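You operate a simulated robot arm through the tools that you are given. There is no shell and no other tool. Be economical: measure what you need, move in short steps, check, and stop when the job is done.

Carry out the task below with a simulated robot arm. There is one attempt and no reset: what you move stays moved.

TASK
Put the grey metal jug on top of the beige round rolling board.
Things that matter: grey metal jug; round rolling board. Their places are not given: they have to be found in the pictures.

It is judged by the outcome, as a careful person would: the job done as asked, and still so three seconds after it is handed in. It fails if anything else is knocked over, pushed out of place, dropped, spilled or broken.

THE ROBOT
A 6-joint arm with a two-finger parallel gripper, fixed in place. Base frame: the origin is at the foot of the arm, x ahead of it, y to its left, z up; the work surface is at about z = 0.8. Lengths are in m, angles in rad, forces in N, time in s.
With the tool pointing down near the work surface it reaches from about 0.26 to 0.68 m from the base axis. Its first joint turns from -1.152 to 1.152 rad. Payload 2.9 kg.
Tool frame: the origin (TCP) lies between the finger pads and is the grasp point; the fingertips stand 0.03 m ahead of it; z points along the fingers, y is the line along which they close. The gripper opens to 0.11 m. The fingers are 0.02 m wide and 0.01 m thick; the gripper's body (0.048 by 0.112 m) begins 0.055 m behind the TCP.
Orientation is told as [roll, pitch, yaw] about the base's x, y, z axes, in that order, counted from this pose: with the fingers straight down and closing along the base's y, the tool's x points along the base's -x, its y along +y and its z along -z.

THE INTERFACE
- The arm moves only by the tool nudge_tool. Its argument "moves" is a list of rows, each a list of 3 entries, a list of its own where there are three numbers: the shift along the tool's x, y, z in m, then the turn, a rotation vector about the tool's x, y, z in rad, then the finger opening in m, from 0 to 0.11. In form: [[[tx, ty, tz], [rx, ry, rz], jaw], ...]. A call has 1 to 8 rows; each row is the pose to reach, as a shift and turn from the pose commanded when the call began, along the tool's axes at that moment. A row lasts 0.2 s, in which the tool goes at most 0.05 m and 0.15 rad; a call with a longer step from one row to the next is refused whole, and so is a gripper value outside its range. A pose out of reach is approached as far as the arm can. The call stops where the force on the tool passes 40 N (or 10 N more than at its start, if that is more) or the arm is blocked; 0.2 s more then pass. The fingers move at their own pace (about 0.108 m/s each) and stop on an object; they squeeze with about 33 N. The grip force told is the motor's: it shows also when the fingers shut on nothing. Time passes only in rows, and 0.2 s behind the last, so rows that repeat a pose let the fingers close. It gives the time, the measured TCP pose, the force on the tool (base axes), the opening and the grip force at its end, in the units of the frame above (readings bear some noise).
- Cameras (640 x 400 px; columns grow to the right, rows downward): "scene" is fixed at [0.0941, 0.4483, 1.3956]; the picture's right is [-0.57, -0.82, 0.00], its down [-0.39, 0.27, -0.88] and it looks along [0.73, -0.50, -0.47] (base axes); focal length 348 px, centre (320, 200). "wrist" rides on the gripper at [-0.036, 0, -0.057] in the tool frame; the picture's right is [0.00, -1.00, 0.00], its down [0.97, 0.00, -0.24] and it looks along [0.24, 0.00, 0.97] (tool axes); focal length 218 px, centre (320, 200).
- grab_frame(camera): a new picture of that camera. No time passes.
- locate(camera, pixels): for up to 12 pixels [column, row] of the newest picture of that camera ("zoom" is the newest enlarged one), the place [x, y, z] in the base frame of the surface seen there, good to about 0.002 m. No time passes.
- enlarge(camera, box): a new picture of the part [left, top, right, bottom] of that camera's present view, enlarged. No time passes.
- job_done(): hands the job in; it is judged then, once.

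Work in short steps. Measure before you move; look again where a grasp or a placing could have gone wrong, and mend it. You have 60 turns and 30 pictures in all, the two below and enlarged ones among them. Open the gripper and draw the arm clear of the work before you hand the job in, unless the task says otherwise; then end with one line.

The tools are called after "Emit:" as name(argument=value, ...) on one line, values as JSON. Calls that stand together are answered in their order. nudge_tool: Moves the arm, as the interface text tells. Its arguments: {"type":"object","properties":{"moves":{"type":"array","items":{"type":"array"}}},"required":["moves"]} The other tools are called the same way: grab_frame (camera) takes a picture; locate (camera, pixels) gives the place of the surface under pixels of a picture; enlarge (camera, box) takes an enlarged picture of a part of a camera's view; job_done () hands the job in.

At the start:

```text
t: 0.0
tool_pos: [0.3916, 0.0578, 1.1179]
orientation: [0.0, 0.001, 0.001]
wrist_force: [-0.2, -0.8, 0.8]
gripper_width: 0.1101
grasp_force: 0.0
```

scene: 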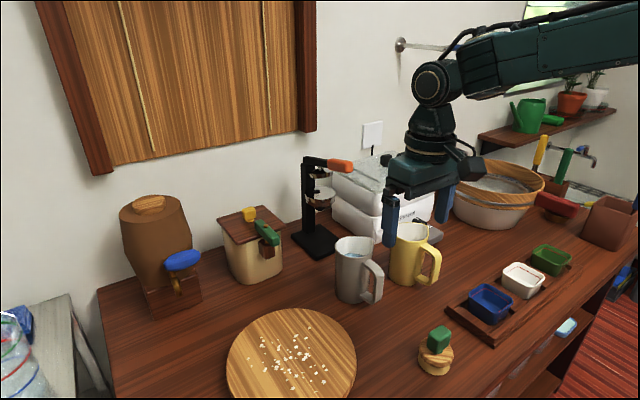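
wrist: 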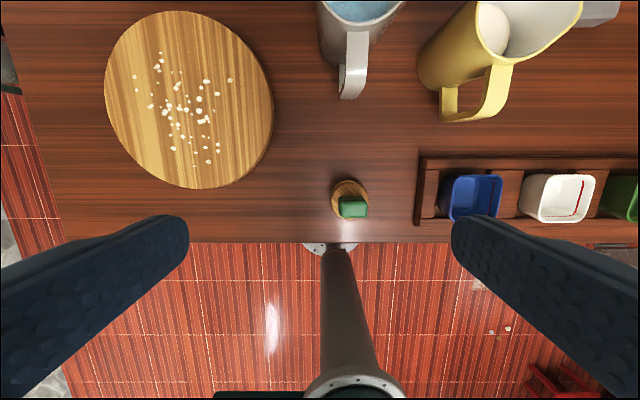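

The grey jug is near scene pixel (355,270), with liquid in it, and the board near (290,355). I'll enlarge the jug and measure points on both.

Emit:
enlarge(camera="scene", box=[290, 210, 460, 316])

Emit:
locate(camera="wrist", pixels=[[189, 100], [107, 85], [272, 115], [195, 188], [180, 12], [355, 95], [355, 40], [345, 68], [366, 68], [322, 5], [398, 3], [300, 120]])

Emit:
locate(camera="scene", pixels=[[335, 245], [355, 238], [373, 245], [355, 254], [377, 268], [376, 300], [338, 295], [355, 302], [368, 263], [380, 285], [398, 230], [360, 256]])

```text
3.76 times, centred on (375, 263) of scene
```

zoom: 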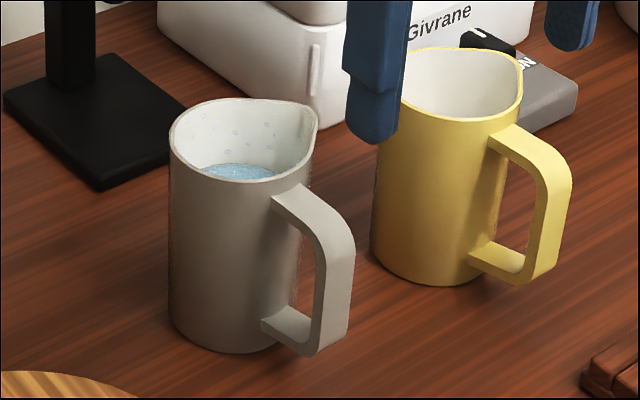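

```text
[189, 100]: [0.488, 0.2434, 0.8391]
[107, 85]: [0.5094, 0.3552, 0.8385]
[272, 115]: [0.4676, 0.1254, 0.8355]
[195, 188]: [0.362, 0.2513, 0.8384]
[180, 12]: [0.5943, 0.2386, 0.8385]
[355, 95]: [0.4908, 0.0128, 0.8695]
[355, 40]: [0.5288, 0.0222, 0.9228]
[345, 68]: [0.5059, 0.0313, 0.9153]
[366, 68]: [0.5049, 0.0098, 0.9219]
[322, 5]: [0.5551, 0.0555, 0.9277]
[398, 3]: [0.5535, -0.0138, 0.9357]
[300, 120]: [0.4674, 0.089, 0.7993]
```

```text
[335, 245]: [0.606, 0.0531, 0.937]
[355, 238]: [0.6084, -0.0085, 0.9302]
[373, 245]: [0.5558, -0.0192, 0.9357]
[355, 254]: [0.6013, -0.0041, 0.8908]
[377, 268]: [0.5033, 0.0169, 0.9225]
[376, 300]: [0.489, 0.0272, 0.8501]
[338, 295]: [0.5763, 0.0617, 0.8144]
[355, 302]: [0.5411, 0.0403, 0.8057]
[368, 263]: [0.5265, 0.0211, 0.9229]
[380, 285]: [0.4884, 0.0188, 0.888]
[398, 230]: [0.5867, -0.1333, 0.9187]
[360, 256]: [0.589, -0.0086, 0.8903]
```

The jug's body is near (0.58, 0.02), its rim is at z≈0.937, and the handle points toward the base. The board centre is about (0.483, 0.243) with its top at 0.838. I'll move above the jug at the same height to measure it more closely.

Emit:
nudge_tool(moves=[[[-0.04, -0.01, 0], [0, 0, 0], 0.11], [[-0.08, -0.02, 0], [0, 0, 0], 0.11], [[-0.12, -0.03, 0], [0, 0, 0], 0.11], [[-0.15, -0.038, 0], [0, 0, 0], 0.11], [[-0.15, -0.038, 0], [0, 0, 0], 0.11]])

Emit:
grab_frame(camera="wrist")

Emit:
locate(camera="scene", pixels=[[340, 165], [320, 160], [318, 240], [300, 235], [330, 250], [310, 170], [320, 200], [360, 180]])

```text
t: 1.2
tool_pos: [0.5415, 0.0203, 1.1169]
orientation: [0.0, 0.0, 0.0]
wrist_force: [0.0, -0.6, 0.0]
gripper_width: 0.1099
grasp_force: 0.0
```

```text
26 pictures are left
```

wrist: 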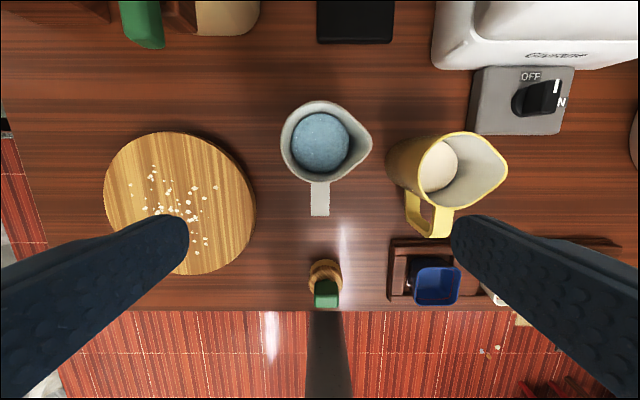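

```text
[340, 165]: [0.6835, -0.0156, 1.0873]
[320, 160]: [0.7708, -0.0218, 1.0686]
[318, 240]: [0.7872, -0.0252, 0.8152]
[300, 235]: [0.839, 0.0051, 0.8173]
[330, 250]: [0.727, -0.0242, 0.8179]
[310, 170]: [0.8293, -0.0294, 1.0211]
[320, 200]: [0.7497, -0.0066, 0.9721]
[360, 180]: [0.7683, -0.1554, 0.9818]
```

From above, the jug's spout points right (372,142), toward −y, and the handle points down to (320,215). I'll measure the rim, the neighbouring yellow jug, and the tip of the nearby orange lever.

Emit:
locate(camera="wrist", pixels=[[282, 140], [320, 102], [371, 143], [320, 180], [287, 160], [292, 115], [345, 107], [345, 176], [320, 214], [388, 165], [395, 150], [440, 134]])

Emit:
enlarge(camera="scene", box=[280, 130, 480, 310])

Emit:
locate(camera="scene", pixels=[[349, 167], [345, 171], [335, 163], [330, 166]])

```text
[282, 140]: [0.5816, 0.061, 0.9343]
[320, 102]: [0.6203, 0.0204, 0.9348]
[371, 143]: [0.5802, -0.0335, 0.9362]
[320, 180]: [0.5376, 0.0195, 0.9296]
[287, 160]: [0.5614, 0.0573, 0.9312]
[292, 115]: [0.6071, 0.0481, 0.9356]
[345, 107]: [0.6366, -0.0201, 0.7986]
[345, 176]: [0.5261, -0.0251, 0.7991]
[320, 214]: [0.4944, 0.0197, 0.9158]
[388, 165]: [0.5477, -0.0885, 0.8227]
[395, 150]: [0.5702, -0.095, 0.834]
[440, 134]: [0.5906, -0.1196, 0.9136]
```

```text
2.22 times, centred on (380, 220) of scene
```

zoom: 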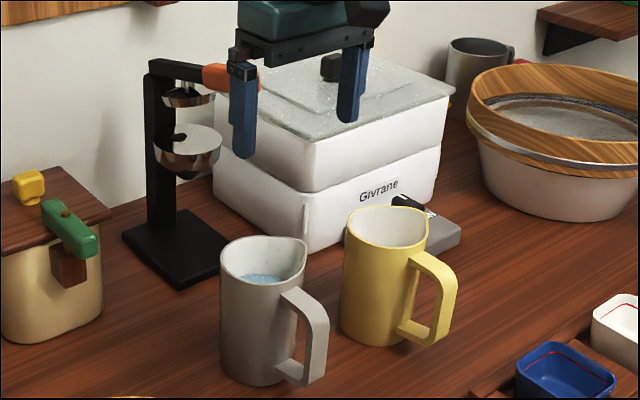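

```text
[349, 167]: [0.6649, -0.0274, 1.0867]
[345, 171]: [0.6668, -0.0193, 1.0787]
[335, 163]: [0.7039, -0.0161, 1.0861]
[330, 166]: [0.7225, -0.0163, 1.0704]
```

The jug's centre is (0.579, 0.020) with a radius of 0.041, and the spout tip is at y=-0.033. I'll turn the tool about 50° so the fingers fall between spout and handle, and centre it over the jug at this height.

Emit:
nudge_tool(moves=[[[-0.006, 0, 0], [0, 0, 0.146], 0.11], [[-0.012, 0, 0], [0, 0, 0.291], 0.11], [[-0.019, 0, 0], [0, 0, 0.437], 0.11], [[-0.025, 0, 0], [0, 0, 0.582], 0.11], [[-0.031, 0, 0], [0, 0, 0.728], 0.11], [[-0.0375, 0, 0], [0, 0, 0.873], 0.11], [[-0.0375, 0, 0], [0, 0, 0.873], 0.11]])

Emit:
grab_frame(camera="wrist")

Emit:
grab_frame(camera="scene")

```text
t: 2.8
tool_pos: [0.578, 0.0197, 1.117]
orientation: [-0.001, -0.001, -0.874]
wrist_force: [0.0, -0.2, 0.3]
gripper_width: 0.1098
grasp_force: 0.0
```

```text
24 pictures are left
```

wrist: 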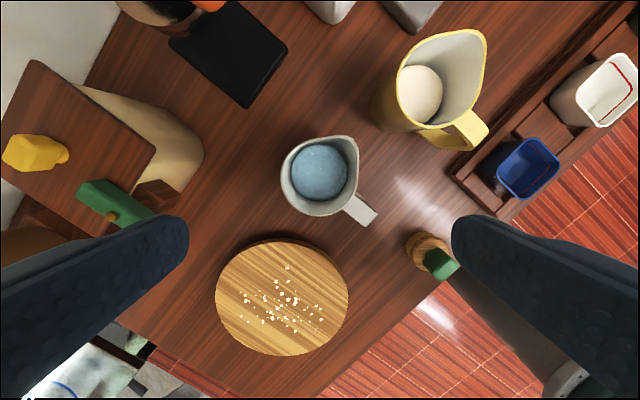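

```text
23 pictures are left
```

scene: 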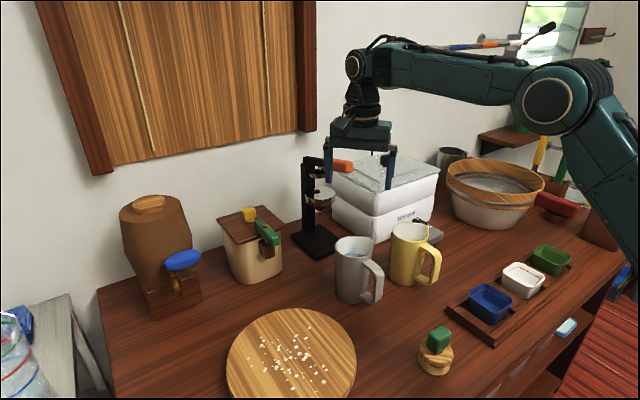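

The fingers now straddle the jug between spout and handle. I'll check the clearance between the gripper's camera side and the orange lever before going down.

Emit:
enlarge(camera="scene", box=[290, 80, 430, 220])

Emit:
locate(camera="wrist", pixels=[[207, 3], [195, 2], [215, 8], [222, 2], [212, 11]])

Emit:
locate(camera="scene", pixels=[[352, 165], [353, 170], [345, 172], [335, 130], [350, 118], [333, 140], [362, 135], [390, 125], [342, 163], [356, 90]])

```text
2.86 times, centred on (360, 150) of scene
```

zoom: 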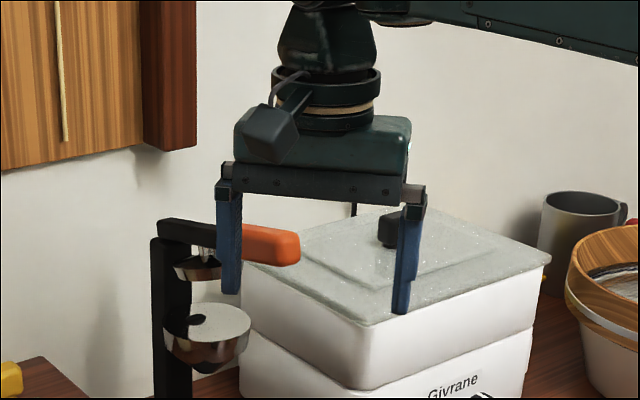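

```text
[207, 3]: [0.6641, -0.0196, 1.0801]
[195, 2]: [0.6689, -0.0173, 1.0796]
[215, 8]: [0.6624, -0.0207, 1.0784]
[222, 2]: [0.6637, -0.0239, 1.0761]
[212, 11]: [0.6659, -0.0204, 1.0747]
```

```text
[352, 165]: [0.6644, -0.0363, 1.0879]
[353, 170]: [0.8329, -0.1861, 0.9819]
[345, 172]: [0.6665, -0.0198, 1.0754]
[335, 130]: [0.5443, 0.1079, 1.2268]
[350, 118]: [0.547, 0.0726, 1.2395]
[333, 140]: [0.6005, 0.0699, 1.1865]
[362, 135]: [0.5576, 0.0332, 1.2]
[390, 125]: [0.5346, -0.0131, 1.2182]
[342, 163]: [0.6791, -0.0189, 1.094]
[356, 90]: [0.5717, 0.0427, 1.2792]
```

The lever tip sits at (0.663, -0.02…-0.037, 1.08), about 4 cm clear of the gripper body, and the bulky box is on the far side. I'll descend around the jug with open fingers.

Emit:
nudge_tool(moves=[[[0, 0, 0.04], [0, 0, 0], 0.11], [[0, 0, 0.08], [0, 0, 0], 0.11], [[0, 0, 0.12], [0, 0, 0], 0.11], [[0, 0, 0.14], [0, 0, 0], 0.11], [[0, 0, 0.14], [0, 0, 0], 0.11]])

Emit:
enlarge(camera="scene", box=[280, 130, 440, 310])

Emit:
grab_frame(camera="wrist")

```text
t: 4.0
tool_pos: [0.5785, 0.0201, 0.9754]
orientation: [-0.001, -0.001, -0.874]
wrist_force: [-0.7, 0.8, -0.2]
gripper_width: 0.11
grasp_force: 0.1
```

```text
2.22 times, centred on (360, 220) of scene
```

zoom: 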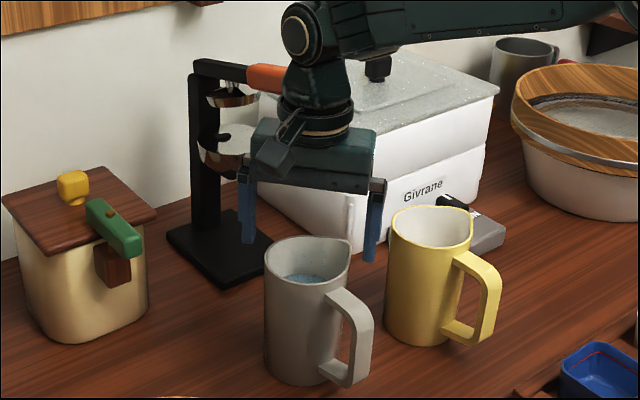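

```text
20 pictures are left
```

wrist: 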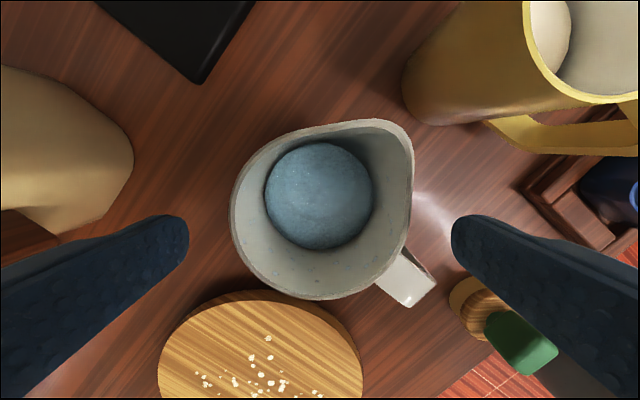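

The jug is centred between the fingers (230–413 px), the spout and handle are clear of them, and the gripper is free of the lever. I'll descend the last 8 cm.

Emit:
nudge_tool(moves=[[[0, 0, 0.03], [0, 0, 0], 0.11], [[0, 0, 0.055], [0, 0, 0], 0.11], [[0, 0, 0.078], [0, 0, 0], 0.11], [[0, 0, 0.078], [0, 0, 0], 0.11]])

Emit:
enlarge(camera="scene", box=[280, 130, 440, 310])

```text
t: 5.0
tool_pos: [0.5789, 0.0203, 0.8986]
orientation: [0.0, -0.001, -0.871]
wrist_force: [-0.1, 1.1, -0.4]
gripper_width: 0.11
grasp_force: 0.0
```

```text
2.22 times, centred on (360, 220) of scene
```

zoom: 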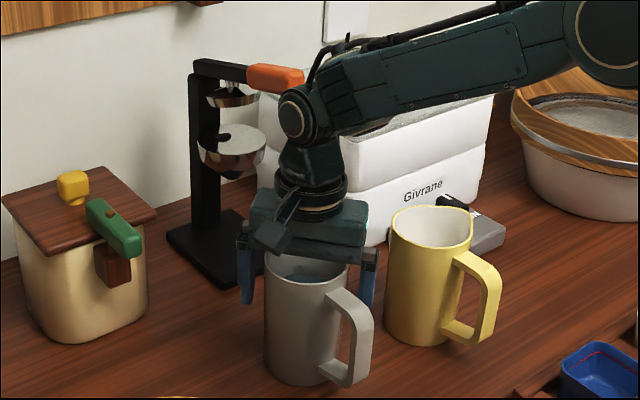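

The fingers are around the jug with no contact force. Closing now.

Emit:
nudge_tool(moves=[[[0, 0, 0], [0, 0, 0], 0.09], [[0, 0, 0], [0, 0, 0], 0.075], [[0, 0, 0], [0, 0, 0], 0.06], [[0, 0, 0], [0, 0, 0], 0.06]])

Emit:
grab_frame(camera="wrist")

```text
t: 6.0
tool_pos: [0.5796, 0.0209, 0.8997]
orientation: [0.0, 0.001, -0.873]
wrist_force: [1.1, 0.3, -0.2]
gripper_width: 0.0851
grasp_force: 32.7
```

```text
18 pictures are left
```

wrist: 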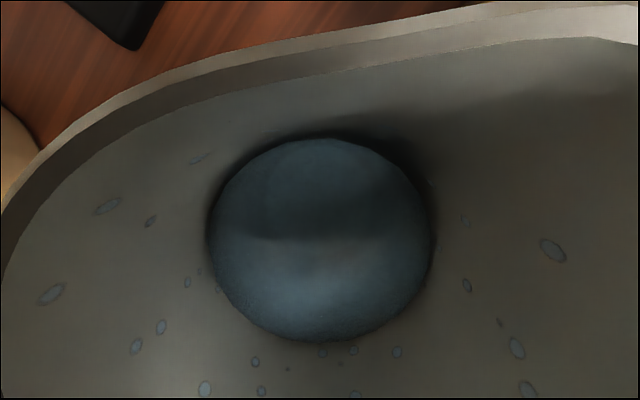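

The grip is firm (0.085 m opening, 33 N). I'll lift slowly by 8 cm.

Emit:
nudge_tool(moves=[[[0, 0, -0.004], [0, 0, 0], 0.06], [[0, 0, -0.012], [0, 0, 0], 0.06], [[0, 0, -0.024], [0, 0, 0], 0.06], [[0, 0, -0.04], [0, 0, 0], 0.06], [[0, 0, -0.056], [0, 0, 0], 0.06], [[0, 0, -0.068], [0, 0, 0], 0.06], [[0, 0, -0.077], [0, 0, 0], 0.06], [[0, 0, -0.08], [0, 0, 0], 0.06]])

Emit:
grab_frame(camera="scene")

```text
t: 7.8
tool_pos: [0.5787, 0.0184, 0.979]
orientation: [0.001, 0.0, -0.873]
wrist_force: [0.1, 0.3, -6.0]
gripper_width: 0.0847
grasp_force: 33.3
```

```text
17 pictures are left
```

scene: 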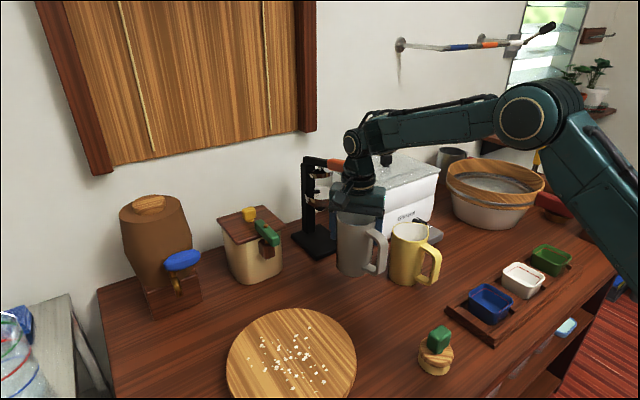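

The jug is lifted upright with no slip. I'll carry it about (−0.10, +0.222) in base axes to a point over the board centre (0.478, 0.240).

Emit:
nudge_tool(moves=[[[0.0117, 0.0033, 0], [0, 0, 0], 0.06], [[0.0398, 0.0112, 0], [0, 0, 0], 0.06], [[0.0797, 0.0224, 0], [0, 0, 0], 0.06], [[0.1242, 0.035, 0], [0, 0, 0], 0.06], [[0.1687, 0.0475, 0], [0, 0, 0], 0.06], [[0.2039, 0.0574, 0], [0, 0, 0], 0.06], [[0.2273, 0.064, 0], [0, 0, 0], 0.06], [[0.2344, 0.066, 0], [0, 0, 0], 0.06]])

Emit:
grab_frame(camera="scene")

```text
t: 9.6
tool_pos: [0.4772, 0.2425, 0.9796]
orientation: [-0.001, -0.002, -0.872]
wrist_force: [-0.1, -0.3, -6.1]
gripper_width: 0.0846
grasp_force: 32.6
```

```text
16 pictures are left
```

scene: 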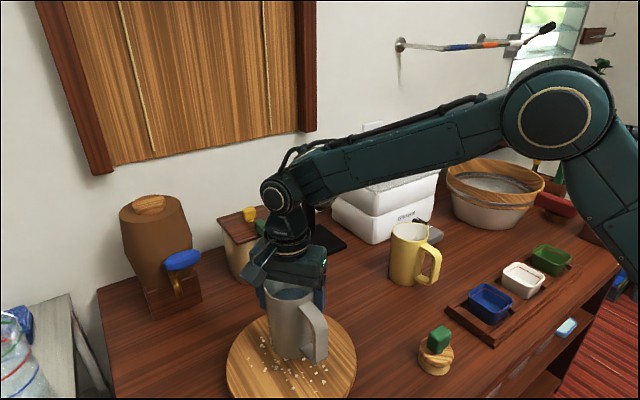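

The jug is over the board with its bottom at about z=0.879, and the board top is 0.838. I'll lower 4 cm, slowing near contact.

Emit:
nudge_tool(moves=[[[0, 0, 0.01], [0, 0, 0], 0.06], [[0, 0, 0.022], [0, 0, 0], 0.06], [[0, 0, 0.031], [0, 0, 0], 0.06], [[0, 0, 0.035], [0, 0, 0], 0.06], [[0, 0, 0.0375], [0, 0, 0], 0.06], [[0, 0, 0.0385], [0, 0, 0], 0.06], [[0, 0, 0.0395], [0, 0, 0], 0.06], [[0, 0, 0.0395], [0, 0, 0], 0.06]])

Emit:
enlarge(camera="scene", box=[210, 230, 400, 399])

```text
t: 11.4
tool_pos: [0.4792, 0.2423, 0.9386]
orientation: [0.001, 0.0, -0.873]
wrist_force: [0.7, 1.0, -5.3]
gripper_width: 0.085
grasp_force: 33.7
```

```text
2.37 times, centred on (305, 314) of scene
```

zoom: 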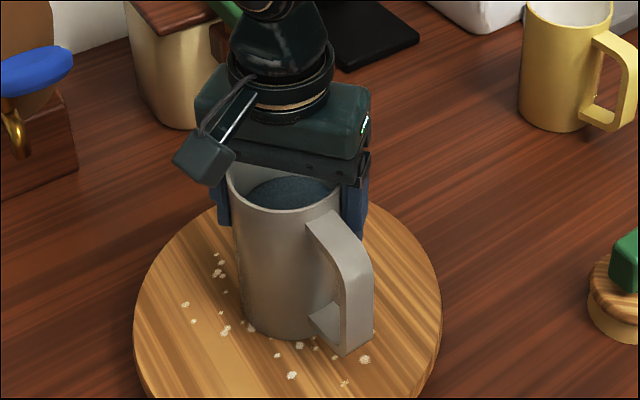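

The weight is still nearly all on the tool (−5.3 N), so the jug is just above the board. I'll lower in 1 mm steps.

Emit:
nudge_tool(moves=[[[0, 0, 0.001], [0, 0, 0], 0.06], [[0, 0, 0.0015], [0, 0, 0], 0.06], [[0, 0, 0.002], [0, 0, 0], 0.06], [[0, 0, 0.002], [0, 0, 0], 0.06]])

```text
t: 12.4
tool_pos: [0.4787, 0.2421, 0.939]
orientation: [0.002, 0.0, -0.873]
wrist_force: [-1.1, -2.3, 11.4]
gripper_width: 0.0849
grasp_force: 32.7
```

Force has turned to +11 N, so the jug is resting on the board. I'll ease up 1 mm and open slowly.

Emit:
nudge_tool(moves=[[[0, 0, -0.001], [0, 0, 0], 0.06], [[0, 0, -0.001], [0, 0, 0], 0.083], [[0, 0, -0.001], [0, 0, 0], 0.09], [[0, 0, -0.001], [0, 0, 0], 0.1], [[0, 0, -0.001], [0, 0, 0], 0.11], [[0, 0, -0.001], [0, 0, 0], 0.11]])

Emit:
grab_frame(camera="wrist")

Emit:
enlarge(camera="scene", box=[210, 230, 400, 399])

```text
t: 13.8
tool_pos: [0.4793, 0.2412, 0.9379]
orientation: [0.002, -0.001, -0.872]
wrist_force: [-0.4, 1.0, 0.0]
gripper_width: 0.11
grasp_force: 0.1
```

```text
14 pictures are left
```

wrist: 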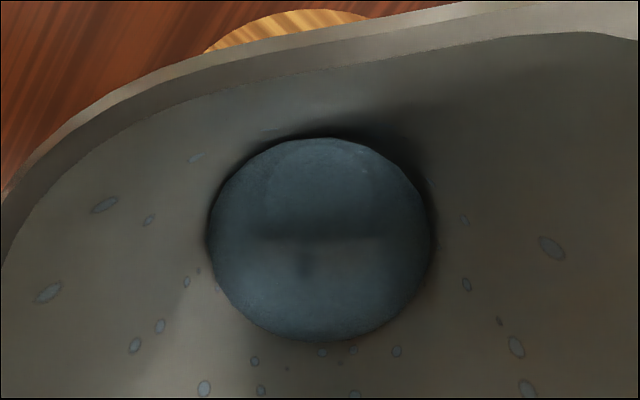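

```text
2.37 times, centred on (305, 314) of scene
```

zoom: 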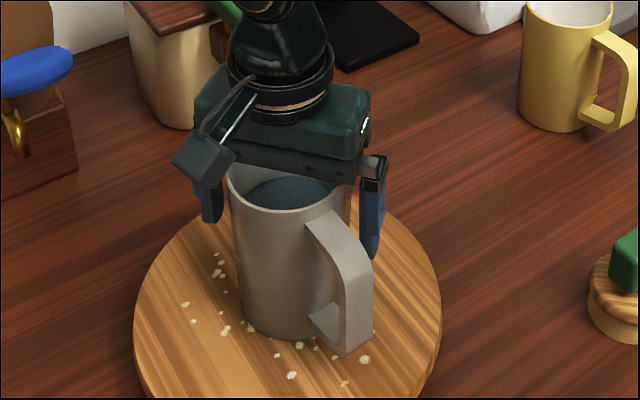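

The fingers are fully open and clear of the jug, which stands upright. I'll go straight up.

Emit:
nudge_tool(moves=[[[0, 0, -0.015], [0, 0, 0], 0.11], [[0, 0, -0.04], [0, 0, 0], 0.11], [[0, 0, -0.075], [0, 0, 0], 0.11], [[0, 0, -0.11], [0, 0, 0], 0.11], [[0, 0, -0.15], [0, 0, 0], 0.11], [[0, 0, -0.18], [0, 0, 0], 0.11], [[0, 0, -0.18], [0, 0, 0], 0.11]])

Emit:
grab_frame(camera="scene")

Emit:
grab_frame(camera="wrist")

```text
t: 15.4
tool_pos: [0.4779, 0.2416, 1.1185]
orientation: [0.001, 0.0, -0.872]
wrist_force: [0.7, 0.7, 0.1]
gripper_width: 0.1099
grasp_force: 0.1
```

```text
12 pictures are left
```

scene: 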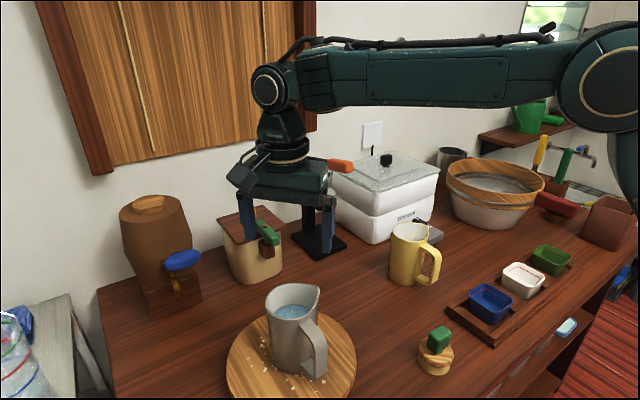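

```text
11 pictures are left
```

wrist: 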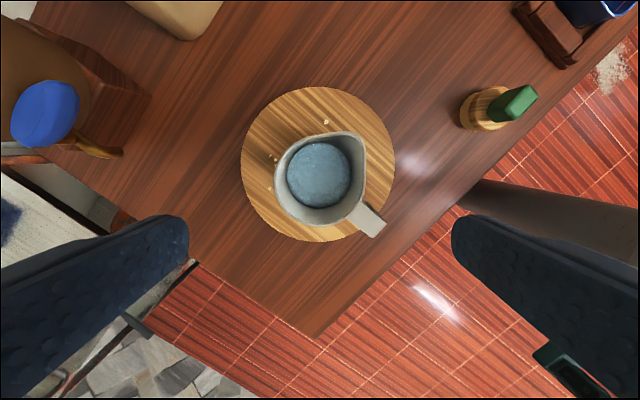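

The jug stands upright on the middle of the board, everything else is in place, and the arm is well clear. Handing in.

Emit:
job_done()

```text
The job is handed in.
```

The grey metal jug is standing upright on the middle of the round rolling board. Nothing else was knocked or moved, and the gripper is open and clear.
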